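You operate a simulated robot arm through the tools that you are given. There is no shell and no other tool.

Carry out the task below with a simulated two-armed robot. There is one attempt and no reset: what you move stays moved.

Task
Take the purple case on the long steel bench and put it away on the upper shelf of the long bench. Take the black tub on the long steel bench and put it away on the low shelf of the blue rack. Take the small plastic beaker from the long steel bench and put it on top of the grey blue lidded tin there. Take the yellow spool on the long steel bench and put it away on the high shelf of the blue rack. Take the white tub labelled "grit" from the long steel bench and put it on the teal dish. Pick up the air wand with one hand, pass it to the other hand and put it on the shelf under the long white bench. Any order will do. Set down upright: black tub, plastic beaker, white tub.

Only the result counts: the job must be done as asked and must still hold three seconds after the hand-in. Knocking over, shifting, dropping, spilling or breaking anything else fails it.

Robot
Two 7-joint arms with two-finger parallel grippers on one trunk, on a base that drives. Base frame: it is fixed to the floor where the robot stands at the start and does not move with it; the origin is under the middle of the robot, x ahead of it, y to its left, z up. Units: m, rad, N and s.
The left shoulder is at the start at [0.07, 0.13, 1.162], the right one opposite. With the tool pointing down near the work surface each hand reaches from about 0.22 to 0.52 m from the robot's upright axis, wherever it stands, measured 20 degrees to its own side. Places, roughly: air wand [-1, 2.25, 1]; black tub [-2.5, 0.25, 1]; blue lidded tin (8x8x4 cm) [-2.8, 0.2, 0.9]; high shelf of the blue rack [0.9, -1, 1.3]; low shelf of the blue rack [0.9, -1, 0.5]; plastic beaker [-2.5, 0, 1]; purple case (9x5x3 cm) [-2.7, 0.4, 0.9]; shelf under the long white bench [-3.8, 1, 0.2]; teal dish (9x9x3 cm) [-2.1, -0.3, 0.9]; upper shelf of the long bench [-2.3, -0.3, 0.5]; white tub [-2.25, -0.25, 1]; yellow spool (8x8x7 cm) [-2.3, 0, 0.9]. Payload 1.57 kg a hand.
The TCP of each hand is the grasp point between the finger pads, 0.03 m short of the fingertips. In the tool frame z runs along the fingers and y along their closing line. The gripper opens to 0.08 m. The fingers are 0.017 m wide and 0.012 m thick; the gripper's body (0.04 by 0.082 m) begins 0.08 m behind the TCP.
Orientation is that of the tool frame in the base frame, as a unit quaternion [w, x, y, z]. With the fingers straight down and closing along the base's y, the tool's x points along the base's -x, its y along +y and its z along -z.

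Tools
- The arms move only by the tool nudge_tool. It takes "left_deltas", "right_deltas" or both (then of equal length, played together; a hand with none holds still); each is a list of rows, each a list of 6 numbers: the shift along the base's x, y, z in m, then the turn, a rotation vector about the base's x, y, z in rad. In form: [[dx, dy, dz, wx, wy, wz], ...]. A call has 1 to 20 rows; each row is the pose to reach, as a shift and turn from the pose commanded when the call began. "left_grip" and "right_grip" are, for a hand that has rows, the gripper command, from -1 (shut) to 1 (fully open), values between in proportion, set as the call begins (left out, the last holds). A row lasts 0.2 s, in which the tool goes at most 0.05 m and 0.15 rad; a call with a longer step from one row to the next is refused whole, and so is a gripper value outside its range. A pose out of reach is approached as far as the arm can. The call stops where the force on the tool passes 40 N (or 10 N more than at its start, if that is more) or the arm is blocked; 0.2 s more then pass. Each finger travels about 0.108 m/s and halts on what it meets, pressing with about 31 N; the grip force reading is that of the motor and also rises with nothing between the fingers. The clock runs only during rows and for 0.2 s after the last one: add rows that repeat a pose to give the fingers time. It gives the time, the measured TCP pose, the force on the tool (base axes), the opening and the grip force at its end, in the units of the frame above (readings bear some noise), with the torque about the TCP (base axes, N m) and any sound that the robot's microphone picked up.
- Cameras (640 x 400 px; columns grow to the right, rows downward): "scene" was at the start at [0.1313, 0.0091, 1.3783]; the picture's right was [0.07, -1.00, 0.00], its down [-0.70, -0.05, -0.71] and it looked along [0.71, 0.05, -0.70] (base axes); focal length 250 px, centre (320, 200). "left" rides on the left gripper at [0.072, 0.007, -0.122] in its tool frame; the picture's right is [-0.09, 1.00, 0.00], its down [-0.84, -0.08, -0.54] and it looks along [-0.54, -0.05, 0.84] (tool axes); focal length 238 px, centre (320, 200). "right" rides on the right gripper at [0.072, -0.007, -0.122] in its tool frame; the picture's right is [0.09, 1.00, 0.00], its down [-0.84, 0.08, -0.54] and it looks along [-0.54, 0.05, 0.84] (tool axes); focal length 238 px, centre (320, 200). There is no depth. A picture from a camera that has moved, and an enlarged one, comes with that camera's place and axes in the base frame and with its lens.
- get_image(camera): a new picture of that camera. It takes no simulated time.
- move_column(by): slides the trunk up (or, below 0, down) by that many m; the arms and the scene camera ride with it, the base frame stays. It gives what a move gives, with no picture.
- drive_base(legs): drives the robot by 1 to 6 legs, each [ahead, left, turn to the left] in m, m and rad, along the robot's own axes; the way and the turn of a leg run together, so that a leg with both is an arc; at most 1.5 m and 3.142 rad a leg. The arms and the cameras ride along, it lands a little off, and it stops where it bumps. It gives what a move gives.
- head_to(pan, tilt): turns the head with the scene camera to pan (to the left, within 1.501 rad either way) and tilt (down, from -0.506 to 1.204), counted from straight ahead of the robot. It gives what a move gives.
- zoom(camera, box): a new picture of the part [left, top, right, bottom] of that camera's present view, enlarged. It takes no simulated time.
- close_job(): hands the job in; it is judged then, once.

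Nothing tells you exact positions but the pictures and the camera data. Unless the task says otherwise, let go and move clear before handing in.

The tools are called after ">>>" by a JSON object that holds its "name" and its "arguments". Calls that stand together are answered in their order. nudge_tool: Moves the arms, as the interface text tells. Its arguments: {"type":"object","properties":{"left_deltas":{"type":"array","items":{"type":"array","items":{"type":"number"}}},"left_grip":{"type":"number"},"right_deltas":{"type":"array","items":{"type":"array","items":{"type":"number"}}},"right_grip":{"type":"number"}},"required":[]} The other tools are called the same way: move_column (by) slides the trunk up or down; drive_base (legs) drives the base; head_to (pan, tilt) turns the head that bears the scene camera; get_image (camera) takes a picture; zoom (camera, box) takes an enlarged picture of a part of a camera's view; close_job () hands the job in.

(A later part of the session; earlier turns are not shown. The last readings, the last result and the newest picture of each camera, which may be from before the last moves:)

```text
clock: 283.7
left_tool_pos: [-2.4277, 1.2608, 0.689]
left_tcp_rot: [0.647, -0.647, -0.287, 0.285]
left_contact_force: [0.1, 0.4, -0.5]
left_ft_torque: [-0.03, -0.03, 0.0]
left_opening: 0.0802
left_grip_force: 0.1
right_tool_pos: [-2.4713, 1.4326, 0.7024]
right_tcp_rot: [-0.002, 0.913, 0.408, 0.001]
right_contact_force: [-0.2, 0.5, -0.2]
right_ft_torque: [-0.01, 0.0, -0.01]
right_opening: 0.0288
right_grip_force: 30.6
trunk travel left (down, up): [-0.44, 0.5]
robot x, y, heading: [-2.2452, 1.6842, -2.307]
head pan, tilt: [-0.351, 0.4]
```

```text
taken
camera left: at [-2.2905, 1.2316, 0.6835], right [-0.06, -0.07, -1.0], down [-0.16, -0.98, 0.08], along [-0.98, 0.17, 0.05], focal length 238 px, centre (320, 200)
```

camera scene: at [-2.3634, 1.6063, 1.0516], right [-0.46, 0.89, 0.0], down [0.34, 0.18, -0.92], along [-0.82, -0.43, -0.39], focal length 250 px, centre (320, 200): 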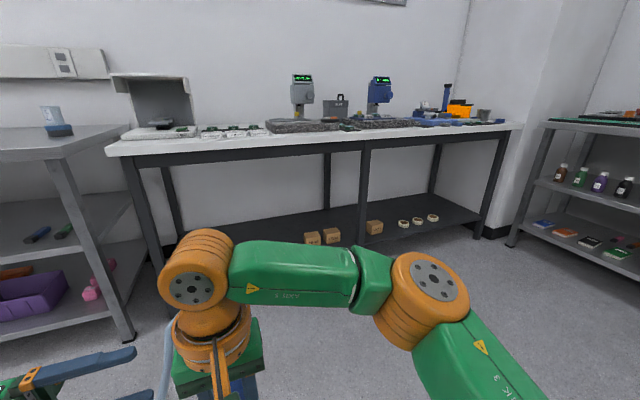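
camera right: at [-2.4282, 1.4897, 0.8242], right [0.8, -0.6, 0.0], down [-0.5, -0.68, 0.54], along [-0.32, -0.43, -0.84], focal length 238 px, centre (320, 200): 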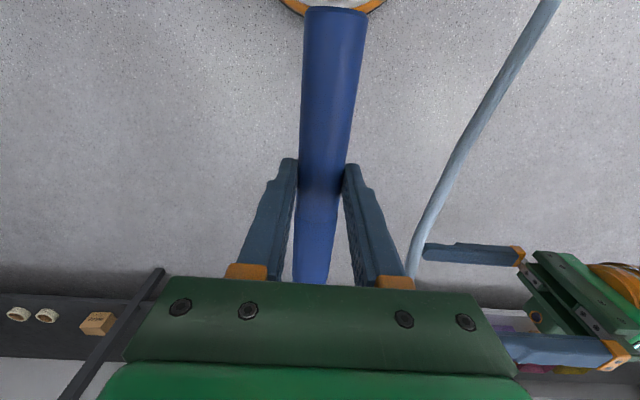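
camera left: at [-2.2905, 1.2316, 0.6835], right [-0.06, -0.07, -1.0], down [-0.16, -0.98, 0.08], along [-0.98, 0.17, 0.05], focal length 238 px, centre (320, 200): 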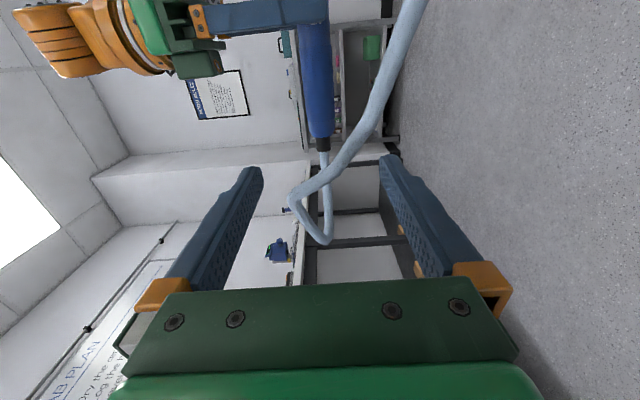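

The gap in front of me on the shelf is left of the blocks. First I'll retract the left hand away from the hose loop, back and to the left.

>>> {"name": "nudge_tool", "arguments": {"left_deltas": [[0.0225, -0.0198, 0, 0, 0, 0], [0.045, -0.0397, 0, 0, 0, 0], [0.065, -0.04, 0, 0, 0, 0], [0.085, -0.025, 0, 0, 0, 0], [0.105, -0.005, 0, 0, 0, 0], [0.125, 0.015, 0, 0, 0, 0], [0.145, 0.035, 0, 0, 0, 0]]}}

>>> {"name": "head_to", "arguments": {"pan": 0.3, "tilt": 0.6}}

>>> {"name": "get_image", "arguments": {"camera": "scene"}}

>>> {"name": "get_image", "arguments": {"camera": "left"}}

```text
clock: 285.3
left_tool_pos: [-2.2816, 1.2956, 0.686]
left_tcp_rot: [-0.646, 0.648, 0.287, -0.285]
left_contact_force: [0.2, 0.1, 0.4]
left_ft_torque: [0.03, 0.03, -0.01]
left_opening: 0.0798
left_grip_force: 0.0
left hand out of reach, approached as far as the arm can: row 1, 2, 3, 4
right_tool_pos: [-2.4711, 1.4322, 0.7033]
right_tcp_rot: [-0.002, 0.913, 0.408, 0.0]
right_contact_force: [1.3, -0.3, -0.7]
right_ft_torque: [-0.01, -0.05, -0.02]
right_opening: 0.0289
right_grip_force: 30.4
trunk travel left (down, up): [-0.44, 0.5]
robot x, y, heading: [-2.2482, 1.6847, -2.311]
head pan, tilt: [-0.351, 0.4]
```

```text
clock: 286.3
left_tool_pos: [-2.2834, 1.2952, 0.6861]
left_tcp_rot: [-0.647, 0.647, 0.287, -0.285]
left_contact_force: [0.4, 0.6, 0.2]
left_ft_torque: [0.0, 0.0, 0.02]
left_opening: 0.0802
left_grip_force: 0.1
right_tool_pos: [-2.4718, 1.4317, 0.7028]
right_tcp_rot: [-0.003, 0.913, 0.409, 0.001]
right_contact_force: [-0.7, 0.9, 0.3]
right_ft_torque: [0.02, -0.05, 0.0]
right_opening: 0.0288
right_grip_force: 30.8
trunk travel left (down, up): [-0.44, 0.5]
robot x, y, heading: [-2.2493, 1.6814, -2.307]
head pan, tilt: [0.3, 0.6]
```

```text
taken
camera scene: at [-2.3188, 1.5693, 1.0334], right [-0.91, 0.42, 0.0], down [0.24, 0.51, -0.82], along [-0.35, -0.75, -0.57], focal length 250 px, centre (320, 200)
```

scene: 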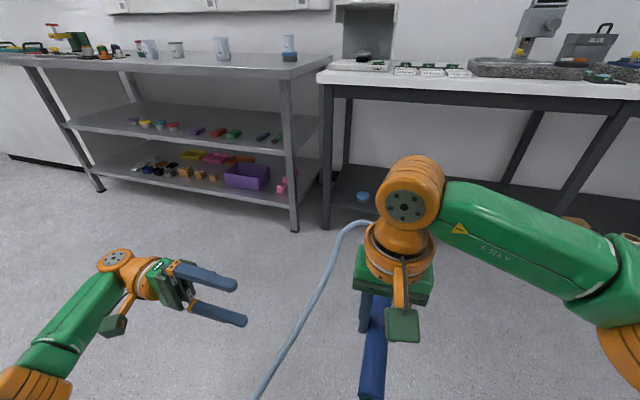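

```text
taken
camera left: at [-2.1452, 1.2664, 0.681], right [-0.06, -0.07, -1.0], down [-0.16, -0.98, 0.08], along [-0.98, 0.17, 0.05], focal length 238 px, centre (320, 200)
```

left: 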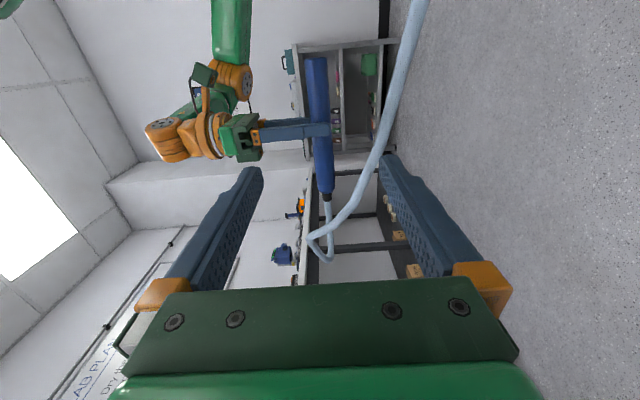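

Left hand is clear. I'll pull it back further, square up, strafe right to u≈3.10, and lower the trunk.

>>> {"name": "nudge_tool", "arguments": {"left_deltas": [[0.013, 0.015, 0, 0, 0, 0], [0.033, 0.0375, 0, 0, 0, 0], [0.053, 0.06, 0, 0, 0, 0]]}}

>>> {"name": "drive_base", "arguments": {"legs": [[0, 0, 0.014], [0, -0.3, 0]]}}

>>> {"name": "move_column", "arguments": {"by": -0.25}}

>>> {"name": "get_image", "arguments": {"camera": "right"}}

>>> {"name": "get_image", "arguments": {"camera": "scene"}}

```text
clock: 287.1
left_tool_pos: [-2.2284, 1.3565, 0.6871]
left_tcp_rot: [-0.646, 0.647, 0.288, -0.284]
left_contact_force: [0.2, 0.3, 0.9]
left_ft_torque: [0.02, 0.02, 0.02]
left_opening: 0.08
left_grip_force: 0.2
right_tool_pos: [-2.4715, 1.4323, 0.7029]
right_tcp_rot: [-0.002, 0.913, 0.409, 0.0]
right_contact_force: [0.2, -0.2, 0.4]
right_ft_torque: [0.0, 0.01, -0.01]
right_opening: 0.0287
right_grip_force: 30.5
trunk travel left (down, up): [-0.44, 0.5]
robot x, y, heading: [-2.2496, 1.6859, -2.306]
head pan, tilt: [0.3, 0.6]
```

```text
clock: 289.5
left_tool_pos: [-2.4484, 1.5535, 0.6874]
left_tcp_rot: [-0.644, 0.645, 0.292, -0.29]
left_contact_force: [0.9, -0.6, 0.3]
left_ft_torque: [-0.01, 0.03, 0.0]
left_opening: 0.0803
left_grip_force: 0.1
right_tool_pos: [-2.6924, 1.6272, 0.7027]
right_tcp_rot: [-0.002, 0.909, 0.416, 0.001]
right_contact_force: [-0.3, -0.6, -0.2]
right_ft_torque: [0.0, -0.01, 0.01]
right_opening: 0.0288
right_grip_force: 31.5
trunk travel left (down, up): [-0.44, 0.5]
robot x, y, heading: [-2.473, 1.8807, -2.289]
head pan, tilt: [0.3, 0.6]
```

```text
clock: 292.1
left_tool_pos: [-2.4484, 1.554, 0.4364]
left_tcp_rot: [-0.644, 0.645, 0.292, -0.29]
left_contact_force: [0.4, 0.3, 0.7]
left_ft_torque: [-0.01, 0.03, 0.03]
left_opening: 0.0799
left_grip_force: 0.0
right_tool_pos: [-2.6923, 1.6262, 0.4523]
right_tcp_rot: [-0.003, 0.909, 0.416, 0.001]
right_contact_force: [-0.8, 0.4, -1.3]
right_ft_torque: [0.0, 0.0, 0.02]
right_opening: 0.0287
right_grip_force: 31.0
trunk travel left (down, up): [-0.19, 0.75]
robot x, y, heading: [-2.474, 1.8803, -2.289]
head pan, tilt: [0.3, 0.6]
```

```text
taken
camera right: at [-2.6496, 1.6849, 0.5742], right [0.81, -0.58, 0.0], down [-0.49, -0.69, 0.54], along [-0.32, -0.44, -0.84], focal length 238 px, centre (320, 200)
```

right: 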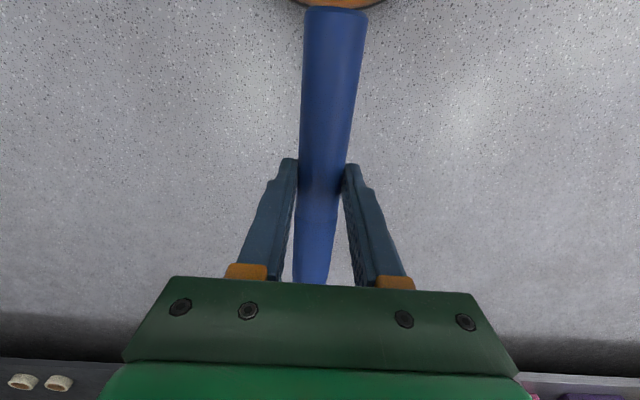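

```text
taken
camera scene: at [-2.5415, 1.7664, 0.7834], right [-0.91, 0.41, 0.0], down [0.23, 0.52, -0.82], along [-0.34, -0.75, -0.57], focal length 250 px, centre (320, 200)
```

scene: 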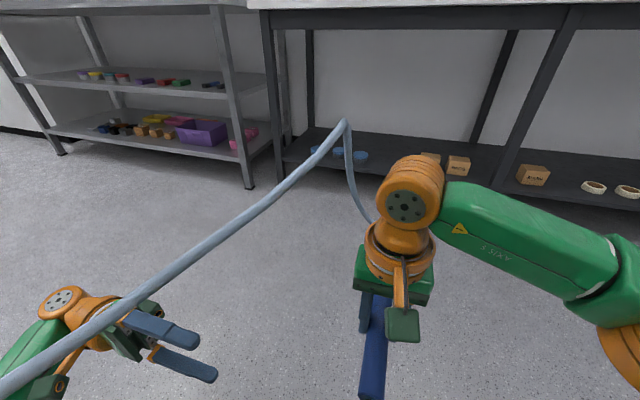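

The hose simply follows, with no force on either hand. Zooming to measure the shelf edge and the gap between the blue caps and the blocks.

>>> {"name": "zoom", "arguments": {"camera": "scene", "box": [260, 100, 540, 275]}}

>>> {"name": "head_to", "arguments": {"pan": -0.1, "tilt": 0.35}}

>>> {"name": "get_image", "arguments": {"camera": "scene"}}

```text
2.29 times, centred on (400, 188) of scene
camera zoom: at [-2.5415, 1.7664, 0.7834], right [-0.91, 0.41, 0.0], down [0.23, 0.52, -0.82], along [-0.34, -0.75, -0.57], focal length 571 px, centre (137, 229)
```

zoom: 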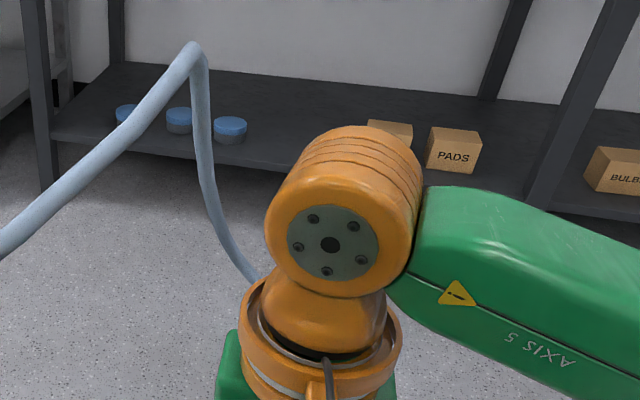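

```text
clock: 292.9
left_tool_pos: [-2.4486, 1.5548, 0.4365]
left_tcp_rot: [-0.644, 0.645, 0.292, -0.289]
left_contact_force: [-0.5, 0.3, 0.2]
left_ft_torque: [0.03, -0.02, -0.01]
left_opening: 0.0801
left_grip_force: 0.0
right_tool_pos: [-2.6916, 1.6268, 0.4524]
right_tcp_rot: [-0.002, 0.909, 0.416, 0.001]
right_contact_force: [0.2, -0.1, -0.2]
right_ft_torque: [0.0, -0.01, 0.03]
right_opening: 0.0288
right_grip_force: 31.0
trunk travel left (down, up): [-0.19, 0.75]
robot x, y, heading: [-2.4698, 1.882, -2.291]
head pan, tilt: [-0.099, 0.351]
```

```text
taken
camera scene: at [-2.5734, 1.7835, 0.8061], right [-0.68, 0.73, 0.0], down [0.25, 0.24, -0.94], along [-0.69, -0.64, -0.34], focal length 250 px, centre (320, 200)
```

scene: 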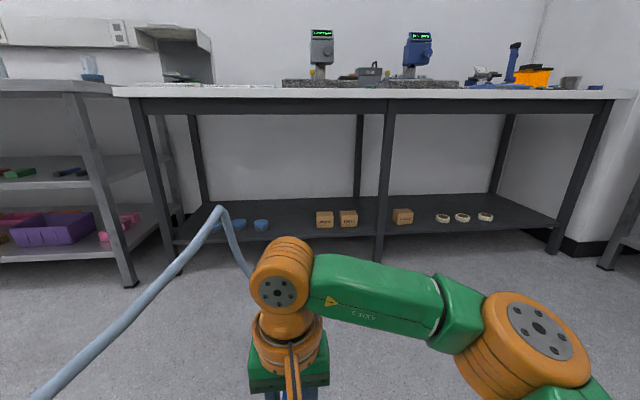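

Excellent view of the whole shelf. Zooming in on the gap between the third blue cap and the first wooden block.

>>> {"name": "zoom", "arguments": {"camera": "scene", "box": [160, 170, 420, 332]}}

```text
2.46 times, centred on (290, 251) of scene
camera zoom: at [-2.5734, 1.7835, 0.8061], right [-0.68, 0.73, 0.0], down [0.25, 0.24, -0.94], along [-0.69, -0.64, -0.34], focal length 615 px, centre (394, 74)
```

zoom: 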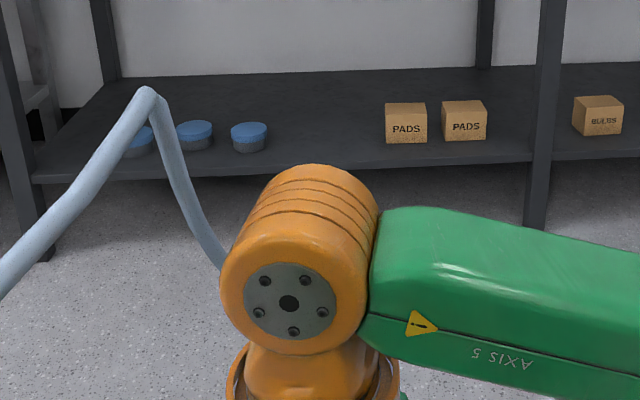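

The gap runs from u≈2.95 to 3.21, with the shelf edge at f≈1.483. I'll extend the right arm slightly, lower the trunk a bit more, and drive in.

>>> {"name": "move_column", "arguments": {"by": -0.1}}

>>> {"name": "nudge_tool", "arguments": {"right_deltas": [[-0.0198, -0.0225, 0, 0, 0, 0], [-0.0397, -0.045, 0, 0, 0, 0]]}}

>>> {"name": "drive_base", "arguments": {"legs": [[0.72, 0.015, 0]]}}

>>> {"name": "get_image", "arguments": {"camera": "scene"}}

>>> {"name": "get_image", "arguments": {"camera": "right"}}

```text
clock: 294.2
left_tool_pos: [-2.4489, 1.5537, 0.3377]
left_tcp_rot: [-0.644, 0.645, 0.292, -0.29]
left_contact_force: [-0.1, 1.0, 0.5]
left_ft_torque: [-0.03, -0.02, 0.0]
left_opening: 0.0801
left_grip_force: 0.0
right_tool_pos: [-2.6921, 1.6264, 0.3524]
right_tcp_rot: [-0.003, 0.91, 0.415, 0.0]
right_contact_force: [0.6, -0.1, 0.1]
right_ft_torque: [0.02, -0.03, 0.01]
right_opening: 0.0286
right_grip_force: 30.6
trunk travel left (down, up): [-0.09, 0.85]
robot x, y, heading: [-2.4697, 1.8814, -2.289]
head pan, tilt: [-0.099, 0.351]
```

```text
clock: 294.9
left_tool_pos: [-2.4481, 1.5547, 0.3376]
left_tcp_rot: [-0.645, 0.645, 0.292, -0.289]
left_contact_force: [0.1, 0.6, 0.6]
left_ft_torque: [0.01, -0.04, 0.0]
left_opening: 0.08
left_grip_force: 0.0
right_tool_pos: [-2.7284, 1.5813, 0.3535]
right_tcp_rot: [-0.003, 0.909, 0.416, 0.001]
right_contact_force: [-0.1, -0.6, 0.0]
right_ft_torque: [0.01, -0.02, -0.04]
right_opening: 0.0286
right_grip_force: 30.9
trunk travel left (down, up): [-0.09, 0.85]
robot x, y, heading: [-2.4728, 1.8804, -2.294]
head pan, tilt: [-0.099, 0.351]
```

```text
clock: 298.7
left_tool_pos: [-2.9059, 1.0125, 0.3371]
left_tcp_rot: [-0.644, 0.645, 0.292, -0.29]
left_contact_force: [0.2, -0.7, -0.1]
left_ft_torque: [-0.03, -0.03, 0.0]
left_opening: 0.0803
left_grip_force: 0.0
right_tool_pos: [-3.1874, 1.0377, 0.3547]
right_tcp_rot: [-0.002, 0.91, 0.415, 0.002]
right_contact_force: [0.3, -0.2, 0.2]
right_ft_torque: [0.01, -0.01, -0.01]
right_opening: 0.0288
right_grip_force: 31.5
trunk travel left (down, up): [-0.09, 0.85]
robot x, y, heading: [-2.9272, 1.3421, -2.292]
head pan, tilt: [-0.099, 0.351]
```

```text
taken
camera scene: at [-3.0311, 1.2408, 0.7062], right [-0.68, 0.73, 0.0], down [0.25, 0.23, -0.94], along [-0.69, -0.64, -0.34], focal length 250 px, centre (320, 200)
```

scene: 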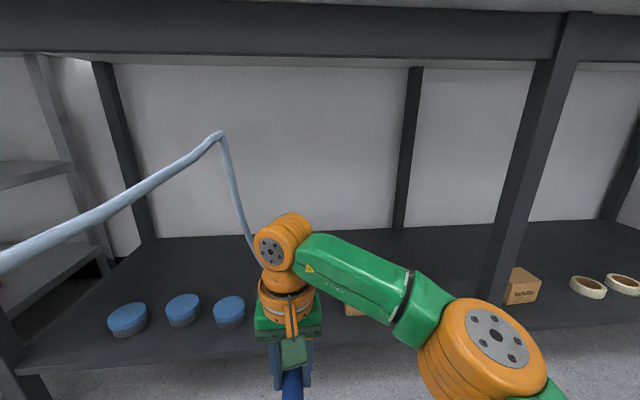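

```text
taken
camera right: at [-3.1449, 1.0967, 0.4752], right [0.81, -0.58, 0.0], down [-0.49, -0.69, 0.54], along [-0.32, -0.44, -0.84], focal length 238 px, centre (320, 200)
```

right: 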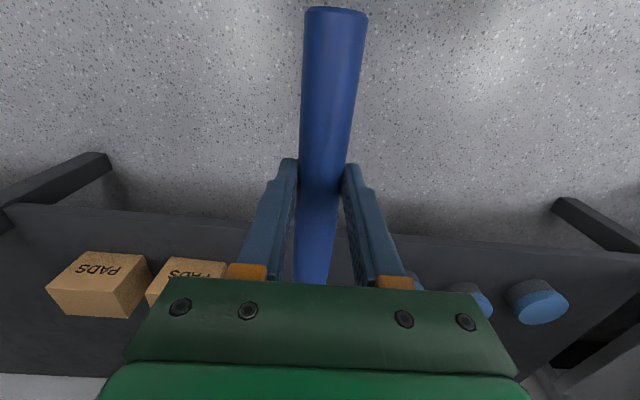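

Nicely lined up: the wand at u≈3.078, edge at f≈1.484, caps and blocks well to the sides. Driving in another 0.26 m.

>>> {"name": "drive_base", "arguments": {"legs": [[0.26, 0, 0]]}}

>>> {"name": "get_image", "arguments": {"camera": "right"}}

>>> {"name": "get_image", "arguments": {"camera": "scene"}}

```text
clock: 300.6
left_tool_pos: [-3.0782, 0.8183, 0.3376]
left_tcp_rot: [0.645, -0.645, -0.29, 0.289]
left_contact_force: [1.1, -0.6, -0.2]
left_ft_torque: [0.03, -0.01, 0.04]
left_opening: 0.0801
left_grip_force: 0.2
right_tool_pos: [-3.3593, 0.8443, 0.3537]
right_tcp_rot: [-0.002, 0.91, 0.415, 0.001]
right_contact_force: [0.6, 0.3, -0.7]
right_ft_torque: [0.0, -0.01, -0.01]
right_opening: 0.0289
right_grip_force: 30.8
trunk travel left (down, up): [-0.09, 0.85]
robot x, y, heading: [-3.1, 1.1451, -2.292]
head pan, tilt: [-0.099, 0.351]
```

```text
taken
camera right: at [-3.3163, 0.9032, 0.4752], right [0.81, -0.58, 0.0], down [-0.49, -0.68, 0.54], along [-0.32, -0.44, -0.84], focal length 238 px, centre (320, 200)
```

right: 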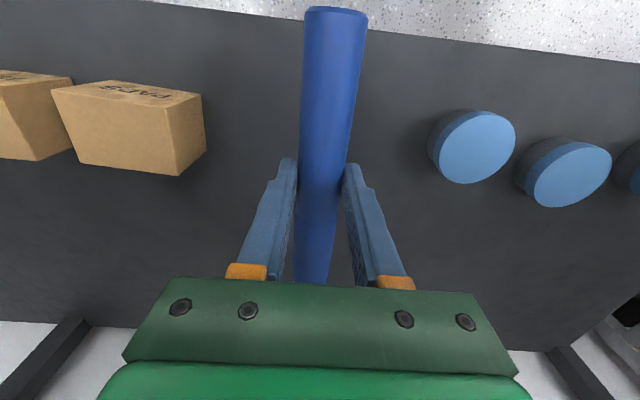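

```text
taken
camera scene: at [-3.2023, 1.0471, 0.7062], right [-0.68, 0.73, 0.0], down [0.25, 0.23, -0.94], along [-0.69, -0.64, -0.34], focal length 250 px, centre (320, 200)
```

scene: 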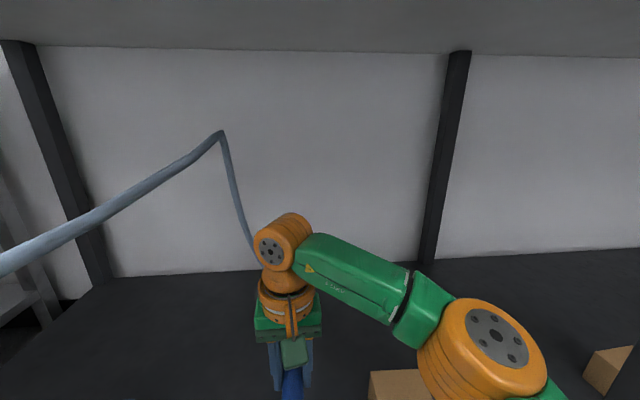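

The wand is over the gap, nozzle end ~1.6 cm inside the edge. I'll move 3 cm deeper while lowering, then finish in small steps.

>>> {"name": "nudge_tool", "arguments": {"right_deltas": [[-0.0099, -0.0113, -0.03, 0, 0, 0], [-0.0198, -0.0225, -0.06, 0, 0, 0], [-0.0198, -0.0225, -0.09, 0, 0, 0]]}}

>>> {"name": "get_image", "arguments": {"camera": "right"}}

>>> {"name": "get_image", "arguments": {"camera": "scene"}}

```text
clock: 301.4
left_tool_pos: [-3.0777, 0.8178, 0.3373]
left_tcp_rot: [-0.644, 0.645, 0.292, -0.289]
left_contact_force: [-0.2, -0.2, -0.2]
left_ft_torque: [-0.02, 0.05, -0.04]
left_opening: 0.08
left_grip_force: 0.0
right_tool_pos: [-3.3782, 0.8216, 0.2628]
right_tcp_rot: [-0.002, 0.91, 0.414, 0.001]
right_contact_force: [0.2, -0.8, -0.5]
right_ft_torque: [0.01, -0.02, 0.01]
right_opening: 0.0289
right_grip_force: 31.1
trunk travel left (down, up): [-0.09, 0.85]
robot x, y, heading: [-3.1027, 1.1479, -2.293]
head pan, tilt: [-0.099, 0.351]
```

```text
taken
camera right: at [-3.3369, 0.8803, 0.3839], right [0.81, -0.58, 0.0], down [-0.49, -0.69, 0.54], along [-0.32, -0.44, -0.84], focal length 238 px, centre (320, 200)
```

right: 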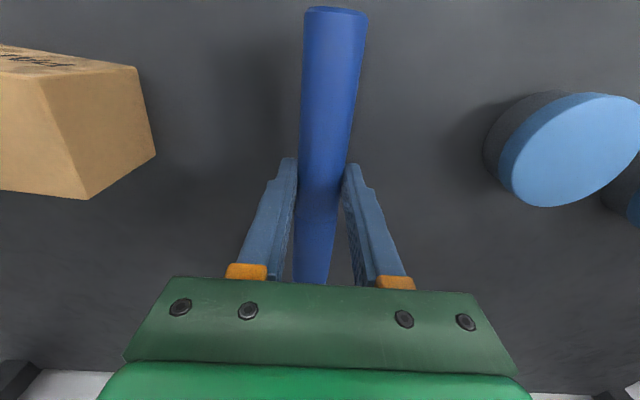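

```text
taken
camera scene: at [-3.2023, 1.0471, 0.7062], right [-0.68, 0.73, 0.0], down [0.25, 0.23, -0.94], along [-0.69, -0.64, -0.34], focal length 250 px, centre (320, 200)
```

scene: 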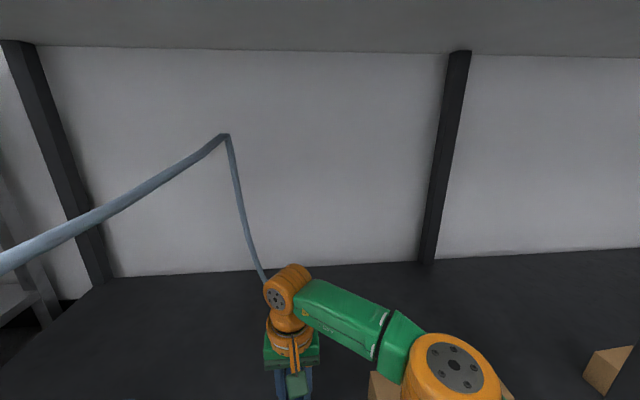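

Still clear of everything. Lowering the last centimetres in small steps.

>>> {"name": "nudge_tool", "arguments": {"right_deltas": [[0, 0, -0.01, 0, 0, 0], [0, 0, -0.02, 0, 0, 0]]}}

```text
clock: 302.0
left_tool_pos: [-3.0778, 0.8161, 0.3371]
left_tcp_rot: [-0.645, 0.645, 0.291, -0.29]
left_contact_force: [0.6, -0.3, 0.0]
left_ft_torque: [0.02, -0.01, 0.0]
left_opening: 0.0799
left_grip_force: 0.0
right_tool_pos: [-3.3784, 0.823, 0.2441]
right_tcp_rot: [-0.001, 0.91, 0.415, 0.001]
right_contact_force: [0.5, 0.3, -0.7]
right_ft_torque: [0.05, -0.02, -0.01]
right_opening: 0.0288
right_grip_force: 30.6
trunk travel left (down, up): [-0.09, 0.85]
robot x, y, heading: [-3.1016, 1.145, -2.297]
head pan, tilt: [-0.099, 0.351]
```

>>> {"name": "nudge_tool", "arguments": {"right_deltas": [[0, 0, -0.003, 0, 0, 0], [0, 0, -0.006, 0, 0, 0]]}}

```text
clock: 302.6
left_tool_pos: [-3.0783, 0.8186, 0.3371]
left_tcp_rot: [-0.644, 0.645, 0.292, -0.289]
left_contact_force: [-0.5, -0.3, 0.2]
left_ft_torque: [0.01, -0.01, 0.0]
left_opening: 0.0799
left_grip_force: 0.1
right_tool_pos: [-3.3776, 0.8214, 0.2381]
right_tcp_rot: [-0.002, 0.91, 0.415, 0.001]
right_contact_force: [0.1, -0.3, -0.1]
right_ft_torque: [0.0, -0.03, -0.01]
right_opening: 0.0288
right_grip_force: 30.8
trunk travel left (down, up): [-0.09, 0.85]
robot x, y, heading: [-3.1031, 1.1434, -2.293]
head pan, tilt: [-0.099, 0.351]
```

>>> {"name": "nudge_tool", "arguments": {"right_deltas": [[0, 0, -0.002, 0, 0, 0], [0, 0, -0.004, 0, 0, 0]]}}

```text
clock: 303.2
left_tool_pos: [-3.078, 0.8175, 0.3375]
left_tcp_rot: [-0.645, 0.645, 0.292, -0.289]
left_contact_force: [1.2, -1.0, 0.1]
left_ft_torque: [0.0, 0.01, 0.0]
left_opening: 0.0802
left_grip_force: 0.0
right_tool_pos: [-3.3781, 0.8229, 0.2335]
right_tcp_rot: [-0.002, 0.91, 0.414, 0.001]
right_contact_force: [0.5, -0.4, -0.3]
right_ft_torque: [0.02, -0.02, 0.02]
right_opening: 0.0285
right_grip_force: 30.9
trunk travel left (down, up): [-0.09, 0.85]
robot x, y, heading: [-3.0991, 1.1424, -2.296]
head pan, tilt: [-0.099, 0.351]
```

>>> {"name": "nudge_tool", "arguments": {"right_deltas": [[0, 0, -0.002, 0, 0, 0], [0, 0, -0.003, 0, 0, 0]]}}

>>> {"name": "get_image", "arguments": {"camera": "right"}}

```text
clock: 303.8
left_tool_pos: [-3.0777, 0.8176, 0.3376]
left_tcp_rot: [-0.645, 0.645, 0.291, -0.289]
left_contact_force: [0.0, -1.2, 0.4]
left_ft_torque: [-0.01, 0.01, 0.0]
left_opening: 0.0799
left_grip_force: 0.1
right_tool_pos: [-3.3785, 0.8221, 0.2308]
right_tcp_rot: [-0.002, 0.91, 0.415, 0.0]
right_contact_force: [-0.5, -0.5, 0.3]
right_ft_torque: [0.09, -0.05, -0.07]
right_opening: 0.0287
right_grip_force: 30.9
trunk travel left (down, up): [-0.09, 0.85]
robot x, y, heading: [-3.0994, 1.143, -2.295]
head pan, tilt: [-0.099, 0.351]
```

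```text
taken
camera right: at [-3.3357, 0.8811, 0.3527], right [0.81, -0.58, 0.0], down [-0.49, -0.68, 0.54], along [-0.32, -0.44, -0.84], focal length 238 px, centre (320, 200)
```

right: 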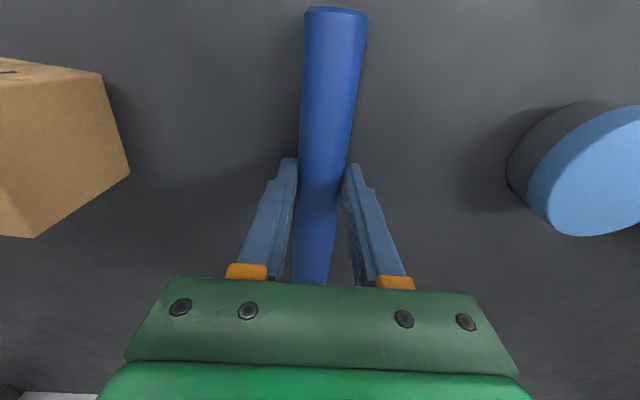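

>>> {"name": "nudge_tool", "arguments": {"right_deltas": [[0, 0, -0.0015, 0, 0, 0], [0, 0, -0.003, 0, 0, 0]]}}

```text
clock: 304.4
left_tool_pos: [-3.0775, 0.818, 0.3389]
left_tcp_rot: [-0.644, 0.646, 0.289, -0.291]
left_contact_force: [0.4, 0.3, -0.6]
left_ft_torque: [0.03, 0.04, -0.01]
left_opening: 0.0799
left_grip_force: 0.1
right_tool_pos: [-3.3783, 0.8234, 0.2303]
right_tcp_rot: [0.0, 0.91, 0.415, -0.003]
right_contact_force: [0.0, 0.5, 24.2]
right_ft_torque: [0.03, 0.0, -0.03]
right_opening: 0.0287
right_grip_force: 30.3
trunk travel left (down, up): [-0.09, 0.85]
robot x, y, heading: [-3.1006, 1.1448, -2.296]
head pan, tilt: [-0.099, 0.351]
```

Contact — the wand is on the shelf (z≈0.20). Easing up 2 mm and opening the right gripper.

>>> {"name": "nudge_tool", "arguments": {"right_deltas": [[0, 0, 0.0025, 0, 0, 0], [0, 0, 0.0025, 0, 0, 0]]}}

>>> {"name": "nudge_tool", "arguments": {"right_deltas": [[0, 0, 0, 0, 0, 0], [0, 0, 0, 0, 0, 0], [0, 0, 0, 0, 0, 0]], "right_grip": 0.6}}

>>> {"name": "get_image", "arguments": {"camera": "right"}}

```text
clock: 305.0
left_tool_pos: [-3.0764, 0.8187, 0.338]
left_tcp_rot: [0.645, -0.645, -0.291, 0.29]
left_contact_force: [-0.1, 0.6, 0.0]
left_ft_torque: [-0.01, 0.01, 0.01]
left_opening: 0.0799
left_grip_force: 0.1
right_tool_pos: [-3.3786, 0.8221, 0.2312]
right_tcp_rot: [-0.002, 0.91, 0.415, 0.0]
right_contact_force: [-0.5, -2.8, 7.1]
right_ft_torque: [-0.72, 0.54, 0.14]
right_opening: 0.029
right_grip_force: 31.1
trunk travel left (down, up): [-0.09, 0.85]
robot x, y, heading: [-3.1014, 1.1409, -2.3]
head pan, tilt: [-0.099, 0.351]
```

```text
clock: 305.8
left_tool_pos: [-3.0778, 0.8183, 0.3369]
left_tcp_rot: [-0.644, 0.646, 0.291, -0.289]
left_contact_force: [-0.9, -0.3, 0.0]
left_ft_torque: [-0.02, -0.01, -0.02]
left_opening: 0.08
left_grip_force: 0.0
right_tool_pos: [-3.3786, 0.823, 0.2304]
right_tcp_rot: [-0.002, 0.91, 0.415, 0.002]
right_contact_force: [-1.3, 1.2, 1.4]
right_ft_torque: [-0.01, -0.02, -0.02]
right_opening: 0.0627
right_grip_force: 0.0
trunk travel left (down, up): [-0.09, 0.85]
robot x, y, heading: [-3.1042, 1.1449, -2.298]
head pan, tilt: [-0.099, 0.351]
```

```text
taken
camera right: at [-3.3357, 0.8812, 0.3513], right [0.81, -0.58, 0.0], down [-0.49, -0.68, 0.54], along [-0.32, -0.44, -0.84], focal length 238 px, centre (320, 200)
```

right: 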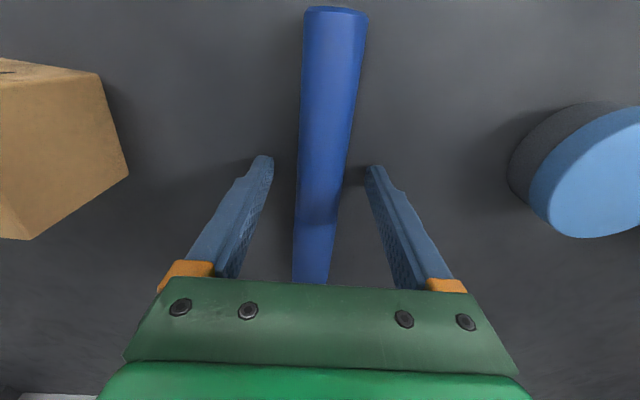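

Released and the wand stays in place. Lifting straight up and checking.

>>> {"name": "nudge_tool", "arguments": {"right_deltas": [[0, 0, 0.02, 0, 0, 0], [0, 0, 0.05, 0, 0, 0], [0, 0, 0.08, 0, 0, 0], [0, 0, 0.11, 0, 0, 0]]}}

>>> {"name": "get_image", "arguments": {"camera": "right"}}

>>> {"name": "get_image", "arguments": {"camera": "scene"}}

```text
clock: 306.8
left_tool_pos: [-3.0781, 0.817, 0.3371]
left_tcp_rot: [-0.644, 0.645, 0.291, -0.29]
left_contact_force: [0.6, -0.1, 0.3]
left_ft_torque: [0.05, -0.01, 0.0]
left_opening: 0.0804
left_grip_force: 0.1
right_tool_pos: [-3.3769, 0.8218, 0.3413]
right_tcp_rot: [-0.002, 0.91, 0.414, 0.001]
right_contact_force: [-0.2, -0.4, -0.1]
right_ft_torque: [0.0, -0.03, 0.01]
right_opening: 0.0639
right_grip_force: 0.0
trunk travel left (down, up): [-0.09, 0.85]
robot x, y, heading: [-3.1019, 1.1438, -2.295]
head pan, tilt: [-0.099, 0.351]
```

```text
taken
camera right: at [-3.3343, 0.8799, 0.4621], right [0.81, -0.58, 0.0], down [-0.49, -0.68, 0.54], along [-0.32, -0.44, -0.84], focal length 238 px, centre (320, 200)
```

right: 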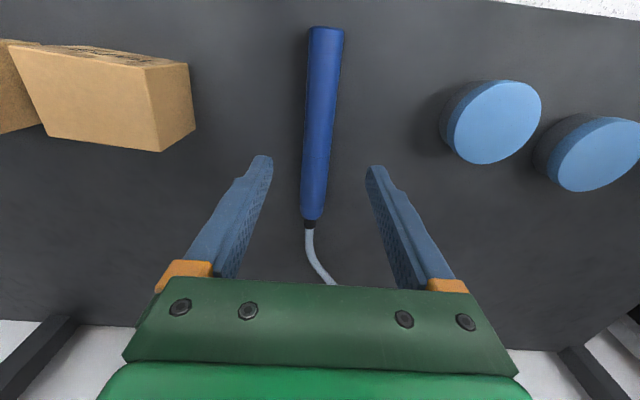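

```text
taken
camera scene: at [-3.2021, 1.0472, 0.7062], right [-0.68, 0.73, 0.0], down [0.25, 0.23, -0.94], along [-0.69, -0.64, -0.34], focal length 250 px, centre (320, 200)
```

scene: 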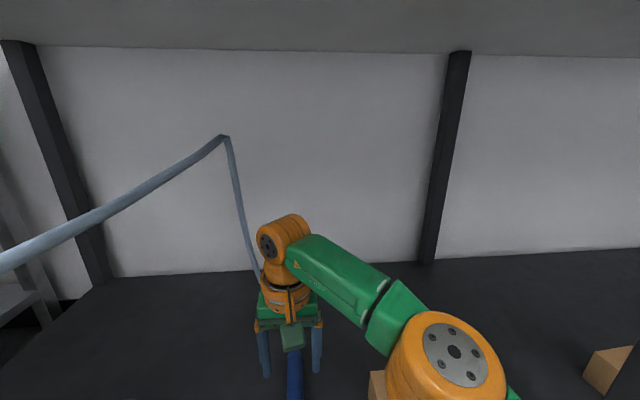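

The wand rests on the shelf. Before backing out I want to see how the hose runs relative to my arms; looking left and with the left wrist camera.

>>> {"name": "get_image", "arguments": {"camera": "left"}}

>>> {"name": "head_to", "arguments": {"pan": 1.1, "tilt": 0.6}}

>>> {"name": "get_image", "arguments": {"camera": "scene"}}

>>> {"name": "head_to", "arguments": {"pan": 0.5, "tilt": 0.5}}

>>> {"name": "get_image", "arguments": {"camera": "scene"}}

```text
taken
camera left: at [-2.9399, 0.791, 0.3326], right [-0.06, -0.07, -1.0], down [-0.15, -0.99, 0.08], along [-0.99, 0.15, 0.05], focal length 238 px, centre (320, 200)
```

left: 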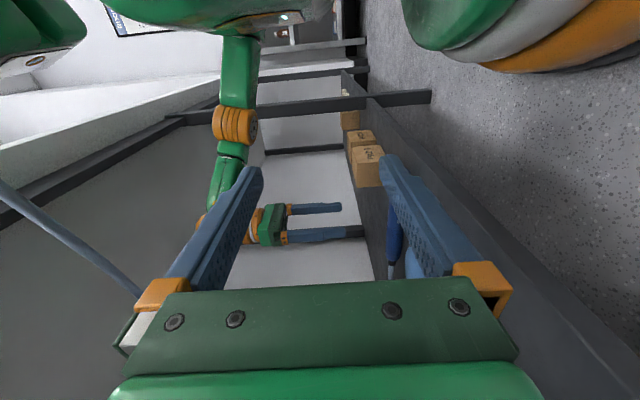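

```text
clock: 308.2
left_tool_pos: [-3.0765, 0.8161, 0.3388]
left_tcp_rot: [-0.644, 0.645, 0.292, -0.29]
left_contact_force: [-0.7, 0.9, -0.4]
left_ft_torque: [0.0, -0.04, -0.01]
left_opening: 0.08
left_grip_force: 0.1
right_tool_pos: [-3.3755, 0.8222, 0.3394]
right_tcp_rot: [-0.002, 0.91, 0.414, 0.001]
right_contact_force: [0.3, -1.2, 0.6]
right_ft_torque: [-0.01, -0.01, 0.02]
right_opening: 0.0639
right_grip_force: 0.0
trunk travel left (down, up): [-0.09, 0.85]
robot x, y, heading: [-3.0951, 1.1454, -2.295]
head pan, tilt: [1.1, 0.6]
```

```text
taken
camera scene: at [-3.1015, 1.0283, 0.6834], right [-0.93, -0.37, 0.0], down [-0.21, 0.53, -0.83], along [0.3, -0.77, -0.56], focal length 250 px, centre (320, 200)
```

scene: 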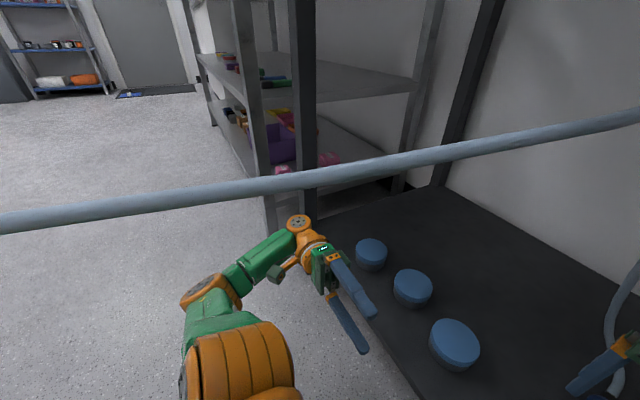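

```text
clock: 309.2
left_tool_pos: [-3.078, 0.818, 0.337]
left_tcp_rot: [-0.644, 0.645, 0.291, -0.29]
left_contact_force: [0.3, -0.9, -0.4]
left_ft_torque: [0.0, -0.01, 0.05]
left_opening: 0.0799
left_grip_force: 0.1
right_tool_pos: [-3.3772, 0.8212, 0.3412]
right_tcp_rot: [-0.002, 0.91, 0.415, 0.001]
right_contact_force: [0.0, 0.0, -0.7]
right_ft_torque: [-0.04, -0.01, 0.01]
right_opening: 0.064
right_grip_force: 0.1
trunk travel left (down, up): [-0.09, 0.85]
robot x, y, heading: [-3.1006, 1.1412, -2.293]
head pan, tilt: [0.499, 0.499]
```

```text
taken
camera scene: at [-3.1541, 1.0218, 0.6925], right [-0.98, 0.22, 0.0], down [0.11, 0.47, -0.88], along [-0.19, -0.86, -0.48], focal length 250 px, centre (320, 200)
```

scene: 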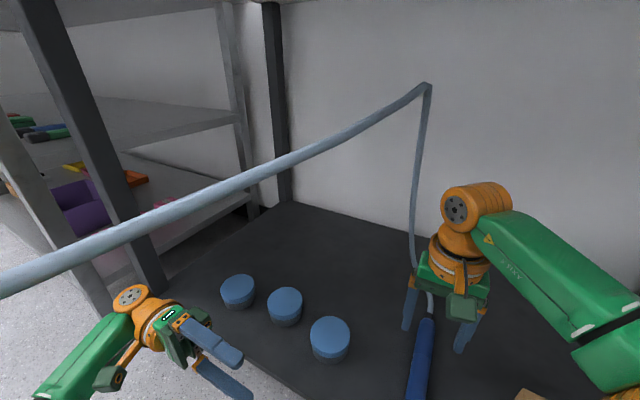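

The hose passes over my left arm without any measurable force. I'll back out slowly in short steps, checking that the wand stays put.

>>> {"name": "drive_base", "arguments": {"legs": [[-0.08, 0, 0]]}}

>>> {"name": "get_image", "arguments": {"camera": "scene"}}

>>> {"name": "get_image", "arguments": {"camera": "right"}}

```text
clock: 310.2
left_tool_pos: [-3.0242, 0.8775, 0.3379]
left_tcp_rot: [-0.644, 0.645, 0.291, -0.29]
left_contact_force: [0.0, 0.1, 0.7]
left_ft_torque: [-0.02, -0.03, -0.02]
left_opening: 0.0798
left_grip_force: 0.1
right_tool_pos: [-3.3239, 0.8806, 0.3395]
right_tcp_rot: [-0.003, 0.91, 0.416, 0.001]
right_contact_force: [-0.6, 0.5, 0.2]
right_ft_torque: [0.0, 0.0, 0.01]
right_opening: 0.0641
right_grip_force: 0.0
trunk travel left (down, up): [-0.09, 0.85]
robot x, y, heading: [-3.0486, 1.2076, -2.29]
head pan, tilt: [0.499, 0.499]
```

```text
taken
camera scene: at [-3.1015, 1.0812, 0.6925], right [-0.98, 0.22, 0.0], down [0.11, 0.47, -0.88], along [-0.19, -0.86, -0.48], focal length 250 px, centre (320, 200)
```

scene: 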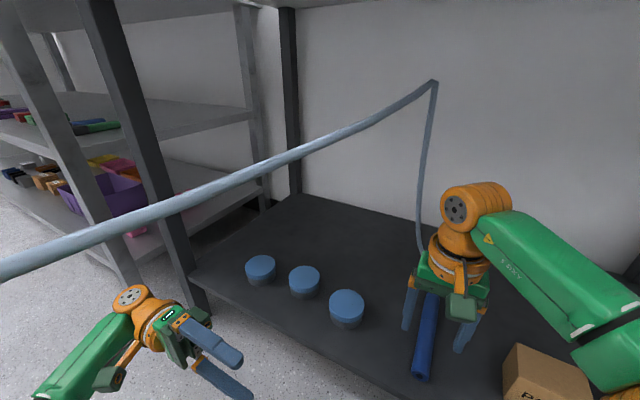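

```text
taken
camera right: at [-3.2817, 0.939, 0.4618], right [0.81, -0.58, 0.0], down [-0.49, -0.69, 0.54], along [-0.32, -0.44, -0.84], focal length 238 px, centre (320, 200)
```

right: 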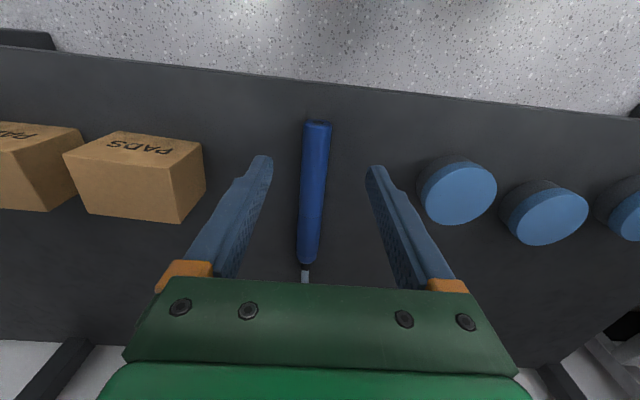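

The wand stays put. Backing further out.

>>> {"name": "drive_base", "arguments": {"legs": [[-0.3, 0, 0]]}}

>>> {"name": "get_image", "arguments": {"camera": "scene"}}

>>> {"name": "get_image", "arguments": {"camera": "right"}}

```text
clock: 312.3
left_tool_pos: [-2.8289, 1.099, 0.3362]
left_tcp_rot: [-0.645, 0.646, 0.29, -0.288]
left_contact_force: [0.2, -0.2, 0.7]
left_ft_torque: [0.03, -0.03, -0.03]
left_opening: 0.08
left_grip_force: 0.0
right_tool_pos: [-3.128, 1.1059, 0.3415]
right_tcp_rot: [-0.002, 0.911, 0.412, 0.0]
right_contact_force: [-0.5, -0.5, 0.6]
right_ft_torque: [0.02, -0.03, -0.02]
right_opening: 0.0639
right_grip_force: 0.0
trunk travel left (down, up): [-0.09, 0.85]
robot x, y, heading: [-2.8512, 1.4237, -2.297]
head pan, tilt: [0.499, 0.499]
```

```text
taken
camera scene: at [-2.9047, 1.3042, 0.6925], right [-0.97, 0.23, 0.0], down [0.11, 0.47, -0.88], along [-0.2, -0.85, -0.48], focal length 250 px, centre (320, 200)
```

scene: 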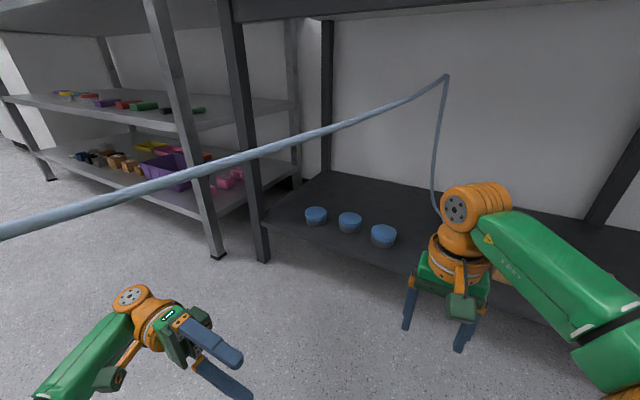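

```text
taken
camera right: at [-3.0856, 1.1629, 0.4618], right [0.81, -0.59, 0.0], down [-0.49, -0.68, 0.54], along [-0.32, -0.43, -0.84], focal length 238 px, centre (320, 200)
```

right: 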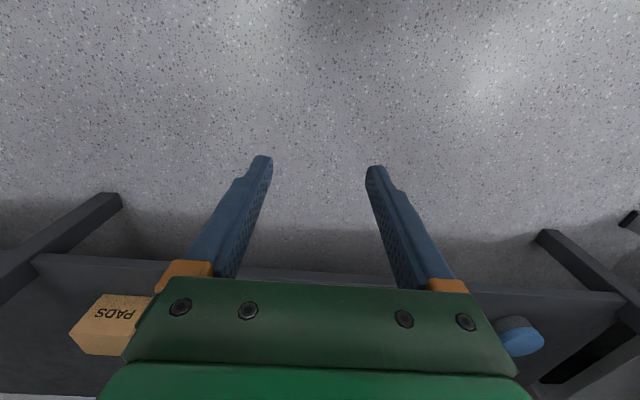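

Backing off further, then checking the wand from a distance.

>>> {"name": "drive_base", "arguments": {"legs": [[-0.4, -0.3, 0]]}}

>>> {"name": "head_to", "arguments": {"pan": 0.25, "tilt": 0.35}}

>>> {"name": "get_image", "arguments": {"camera": "scene"}}

```text
clock: 315.3
left_tool_pos: [-2.7782, 1.6044, 0.338]
left_tcp_rot: [-0.644, 0.645, 0.291, -0.29]
left_contact_force: [0.0, 0.7, -0.8]
left_ft_torque: [0.01, -0.03, 0.0]
left_opening: 0.08
left_grip_force: 0.2
right_tool_pos: [-3.077, 1.6078, 0.3411]
right_tcp_rot: [-0.002, 0.91, 0.415, 0.0]
right_contact_force: [-0.4, -0.2, -0.3]
right_ft_torque: [0.0, 0.0, 0.0]
right_opening: 0.0641
right_grip_force: 0.1
trunk travel left (down, up): [-0.09, 0.85]
robot x, y, heading: [-2.8009, 1.9337, -2.297]
head pan, tilt: [0.499, 0.499]
```

```text
clock: 316.0
left_tool_pos: [-2.7779, 1.6046, 0.3372]
left_tcp_rot: [0.645, -0.645, -0.291, 0.29]
left_contact_force: [0.2, 0.2, -0.1]
left_ft_torque: [0.03, -0.01, 0.02]
left_opening: 0.0801
left_grip_force: 0.0
right_tool_pos: [-3.0767, 1.606, 0.3414]
right_tcp_rot: [-0.002, 0.91, 0.415, 0.001]
right_contact_force: [-0.1, -1.2, -0.1]
right_ft_torque: [0.02, 0.02, 0.02]
right_opening: 0.0638
right_grip_force: 0.0
trunk travel left (down, up): [-0.09, 0.85]
robot x, y, heading: [-2.8009, 1.9292, -2.295]
head pan, tilt: [0.25, 0.351]
```

```text
taken
camera scene: at [-2.8764, 1.8137, 0.7062], right [-0.89, 0.45, 0.0], down [0.16, 0.31, -0.94], along [-0.43, -0.84, -0.34], focal length 250 px, centre (320, 200)
```

scene: 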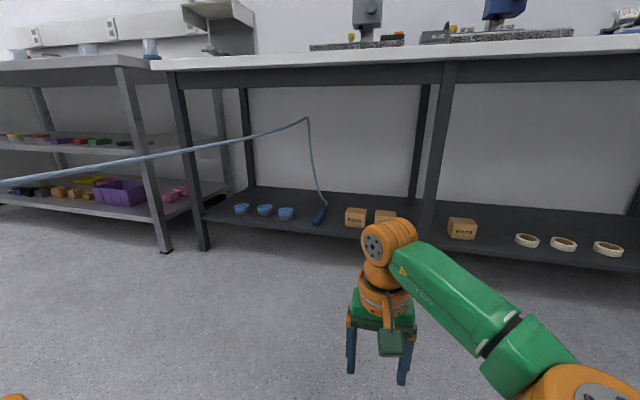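

The wand lies on the shelf between the caps and the blocks. Zooming to verify it, and the steel bench too.

>>> {"name": "zoom", "arguments": {"camera": "scene", "box": [190, 100, 430, 250]}}

>>> {"name": "move_column", "arguments": {"by": 0.4}}

>>> {"name": "head_to", "arguments": {"pan": 0.55, "tilt": 0.3}}

>>> {"name": "get_image", "arguments": {"camera": "scene"}}

```text
2.67 times, centred on (310, 175) of scene
camera zoom: at [-2.8764, 1.8137, 0.7062], right [-0.89, 0.45, 0.0], down [0.16, 0.31, -0.94], along [-0.43, -0.84, -0.34], focal length 666 px, centre (347, 267)
```

zoom: 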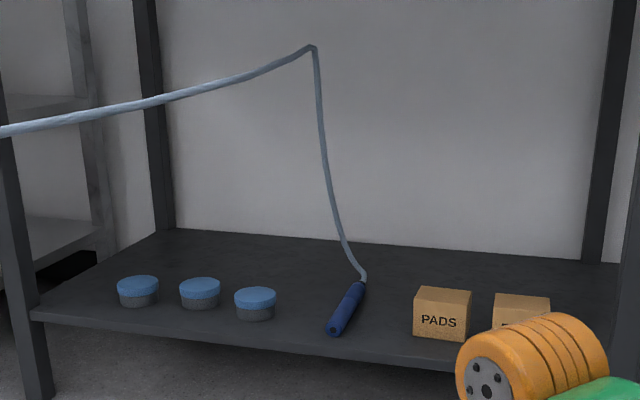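

```text
clock: 319.9
left_tool_pos: [-2.7773, 1.6044, 0.7372]
left_tcp_rot: [-0.645, 0.645, 0.291, -0.29]
left_contact_force: [-0.6, -0.4, 0.3]
left_ft_torque: [-0.01, 0.0, 0.01]
left_opening: 0.0799
left_grip_force: 0.1
right_tool_pos: [-3.0766, 1.6077, 0.7402]
right_tcp_rot: [-0.002, 0.91, 0.414, 0.001]
right_contact_force: [0.2, -0.1, 0.4]
right_ft_torque: [0.0, 0.03, 0.0]
right_opening: 0.0641
right_grip_force: 0.0
trunk travel left (down, up): [-0.49, 0.45]
robot x, y, heading: [-2.8012, 1.9314, -2.295]
head pan, tilt: [0.25, 0.351]
```

```text
clock: 320.7
left_tool_pos: [-2.7772, 1.6038, 0.7371]
left_tcp_rot: [-0.644, 0.645, 0.292, -0.29]
left_contact_force: [0.4, 1.0, 0.2]
left_ft_torque: [0.0, -0.03, -0.02]
left_opening: 0.0799
left_grip_force: 0.0
right_tool_pos: [-3.0765, 1.608, 0.7407]
right_tcp_rot: [-0.002, 0.91, 0.415, 0.002]
right_contact_force: [-0.7, -0.3, -1.0]
right_ft_torque: [-0.01, 0.0, -0.02]
right_opening: 0.064
right_grip_force: 0.0
trunk travel left (down, up): [-0.49, 0.45]
robot x, y, heading: [-2.8004, 1.9325, -2.295]
head pan, tilt: [0.55, 0.3]
```

```text
taken
camera scene: at [-2.8502, 1.8046, 1.1109], right [-0.98, 0.17, 0.0], down [0.05, 0.29, -0.96], along [-0.16, -0.94, -0.3], focal length 250 px, centre (320, 200)
```

scene: 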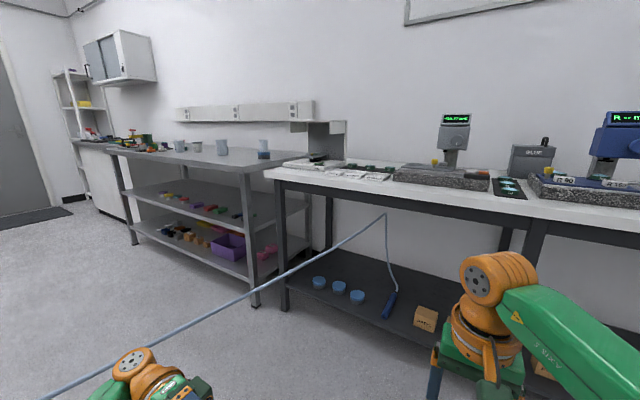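

The wand is on the shelf and the benches look undisturbed. As a last check I'll turn (away from the hose) to view the optical table.

>>> {"name": "drive_base", "arguments": {"legs": [[0, 0, -2.4]]}}

>>> {"name": "head_to", "arguments": {"pan": -1.4, "tilt": 0.3}}

>>> {"name": "get_image", "arguments": {"camera": "scene"}}

>>> {"name": "head_to", "arguments": {"pan": -0.7, "tilt": 0.3}}

>>> {"name": "get_image", "arguments": {"camera": "scene"}}

```text
clock: 326.7
left_tool_pos: [-3.0466, 2.1488, 0.7372]
left_tcp_rot: [-0.513, 0.514, -0.486, 0.486]
left_contact_force: [0.5, 0.3, -0.3]
left_ft_torque: [-0.04, 0.01, 0.02]
left_opening: 0.0799
left_grip_force: 0.0
right_tool_pos: [-2.8325, 2.3541, 0.7405]
right_tcp_rot: [0.0, 0.73, -0.684, 0.003]
right_contact_force: [-0.3, -1.3, -0.3]
right_ft_torque: [0.03, 0.01, 0.02]
right_opening: 0.0638
right_grip_force: 0.1
trunk travel left (down, up): [-0.49, 0.45]
robot x, y, heading: [-2.7986, 1.9285, 1.625]
head pan, tilt: [0.55, 0.3]
```

```text
clock: 328.6
left_tool_pos: [-3.0463, 2.1475, 0.7367]
left_tcp_rot: [-0.513, 0.515, -0.486, 0.485]
left_contact_force: [0.0, 0.2, 0.6]
left_ft_torque: [0.02, 0.03, 0.01]
left_opening: 0.0799
left_grip_force: 0.1
right_tool_pos: [-2.8327, 2.3554, 0.74]
right_tcp_rot: [0.0, 0.73, -0.684, 0.002]
right_contact_force: [-0.2, 0.5, -0.1]
right_ft_torque: [-0.01, 0.0, -0.01]
right_opening: 0.064
right_grip_force: 0.1
trunk travel left (down, up): [-0.49, 0.45]
robot x, y, heading: [-2.7978, 1.9298, 1.624]
head pan, tilt: [-1.4, 0.3]
```

```text
taken
camera scene: at [-2.713, 2.0054, 1.1109], right [0.23, -0.97, 0.0], down [-0.29, -0.07, -0.96], along [0.93, 0.22, -0.3], focal length 250 px, centre (320, 200)
```

scene: 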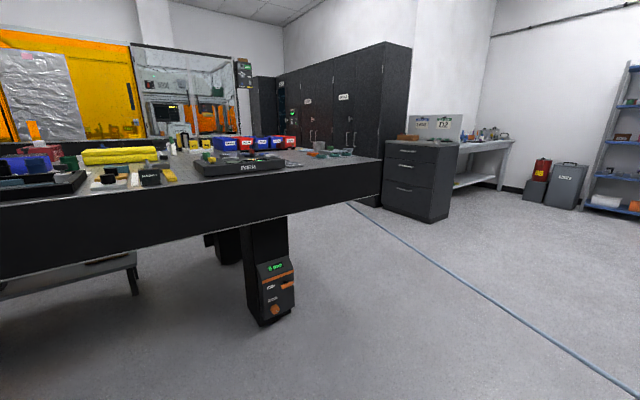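

```text
clock: 329.6
left_tool_pos: [-3.0475, 2.1481, 0.7388]
left_tcp_rot: [-0.512, 0.515, -0.486, 0.486]
left_contact_force: [0.4, 0.5, 0.6]
left_ft_torque: [0.01, 0.01, -0.02]
left_opening: 0.0797
left_grip_force: 0.1
right_tool_pos: [-2.8329, 2.356, 0.7405]
right_tcp_rot: [0.0, 0.73, -0.684, 0.003]
right_contact_force: [-0.2, 0.1, -0.1]
right_ft_torque: [-0.03, 0.03, 0.03]
right_opening: 0.0639
right_grip_force: 0.0
trunk travel left (down, up): [-0.49, 0.45]
robot x, y, heading: [-2.7966, 1.9313, 1.623]
head pan, tilt: [-0.7, 0.3]
```

```text
taken
camera scene: at [-2.7479, 2.0589, 1.1109], right [0.8, -0.6, 0.0], down [-0.18, -0.24, -0.96], along [0.57, 0.76, -0.3], focal length 250 px, centre (320, 200)
```

scene: 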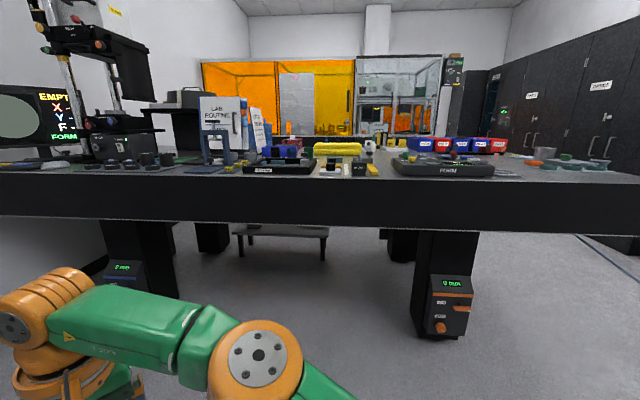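

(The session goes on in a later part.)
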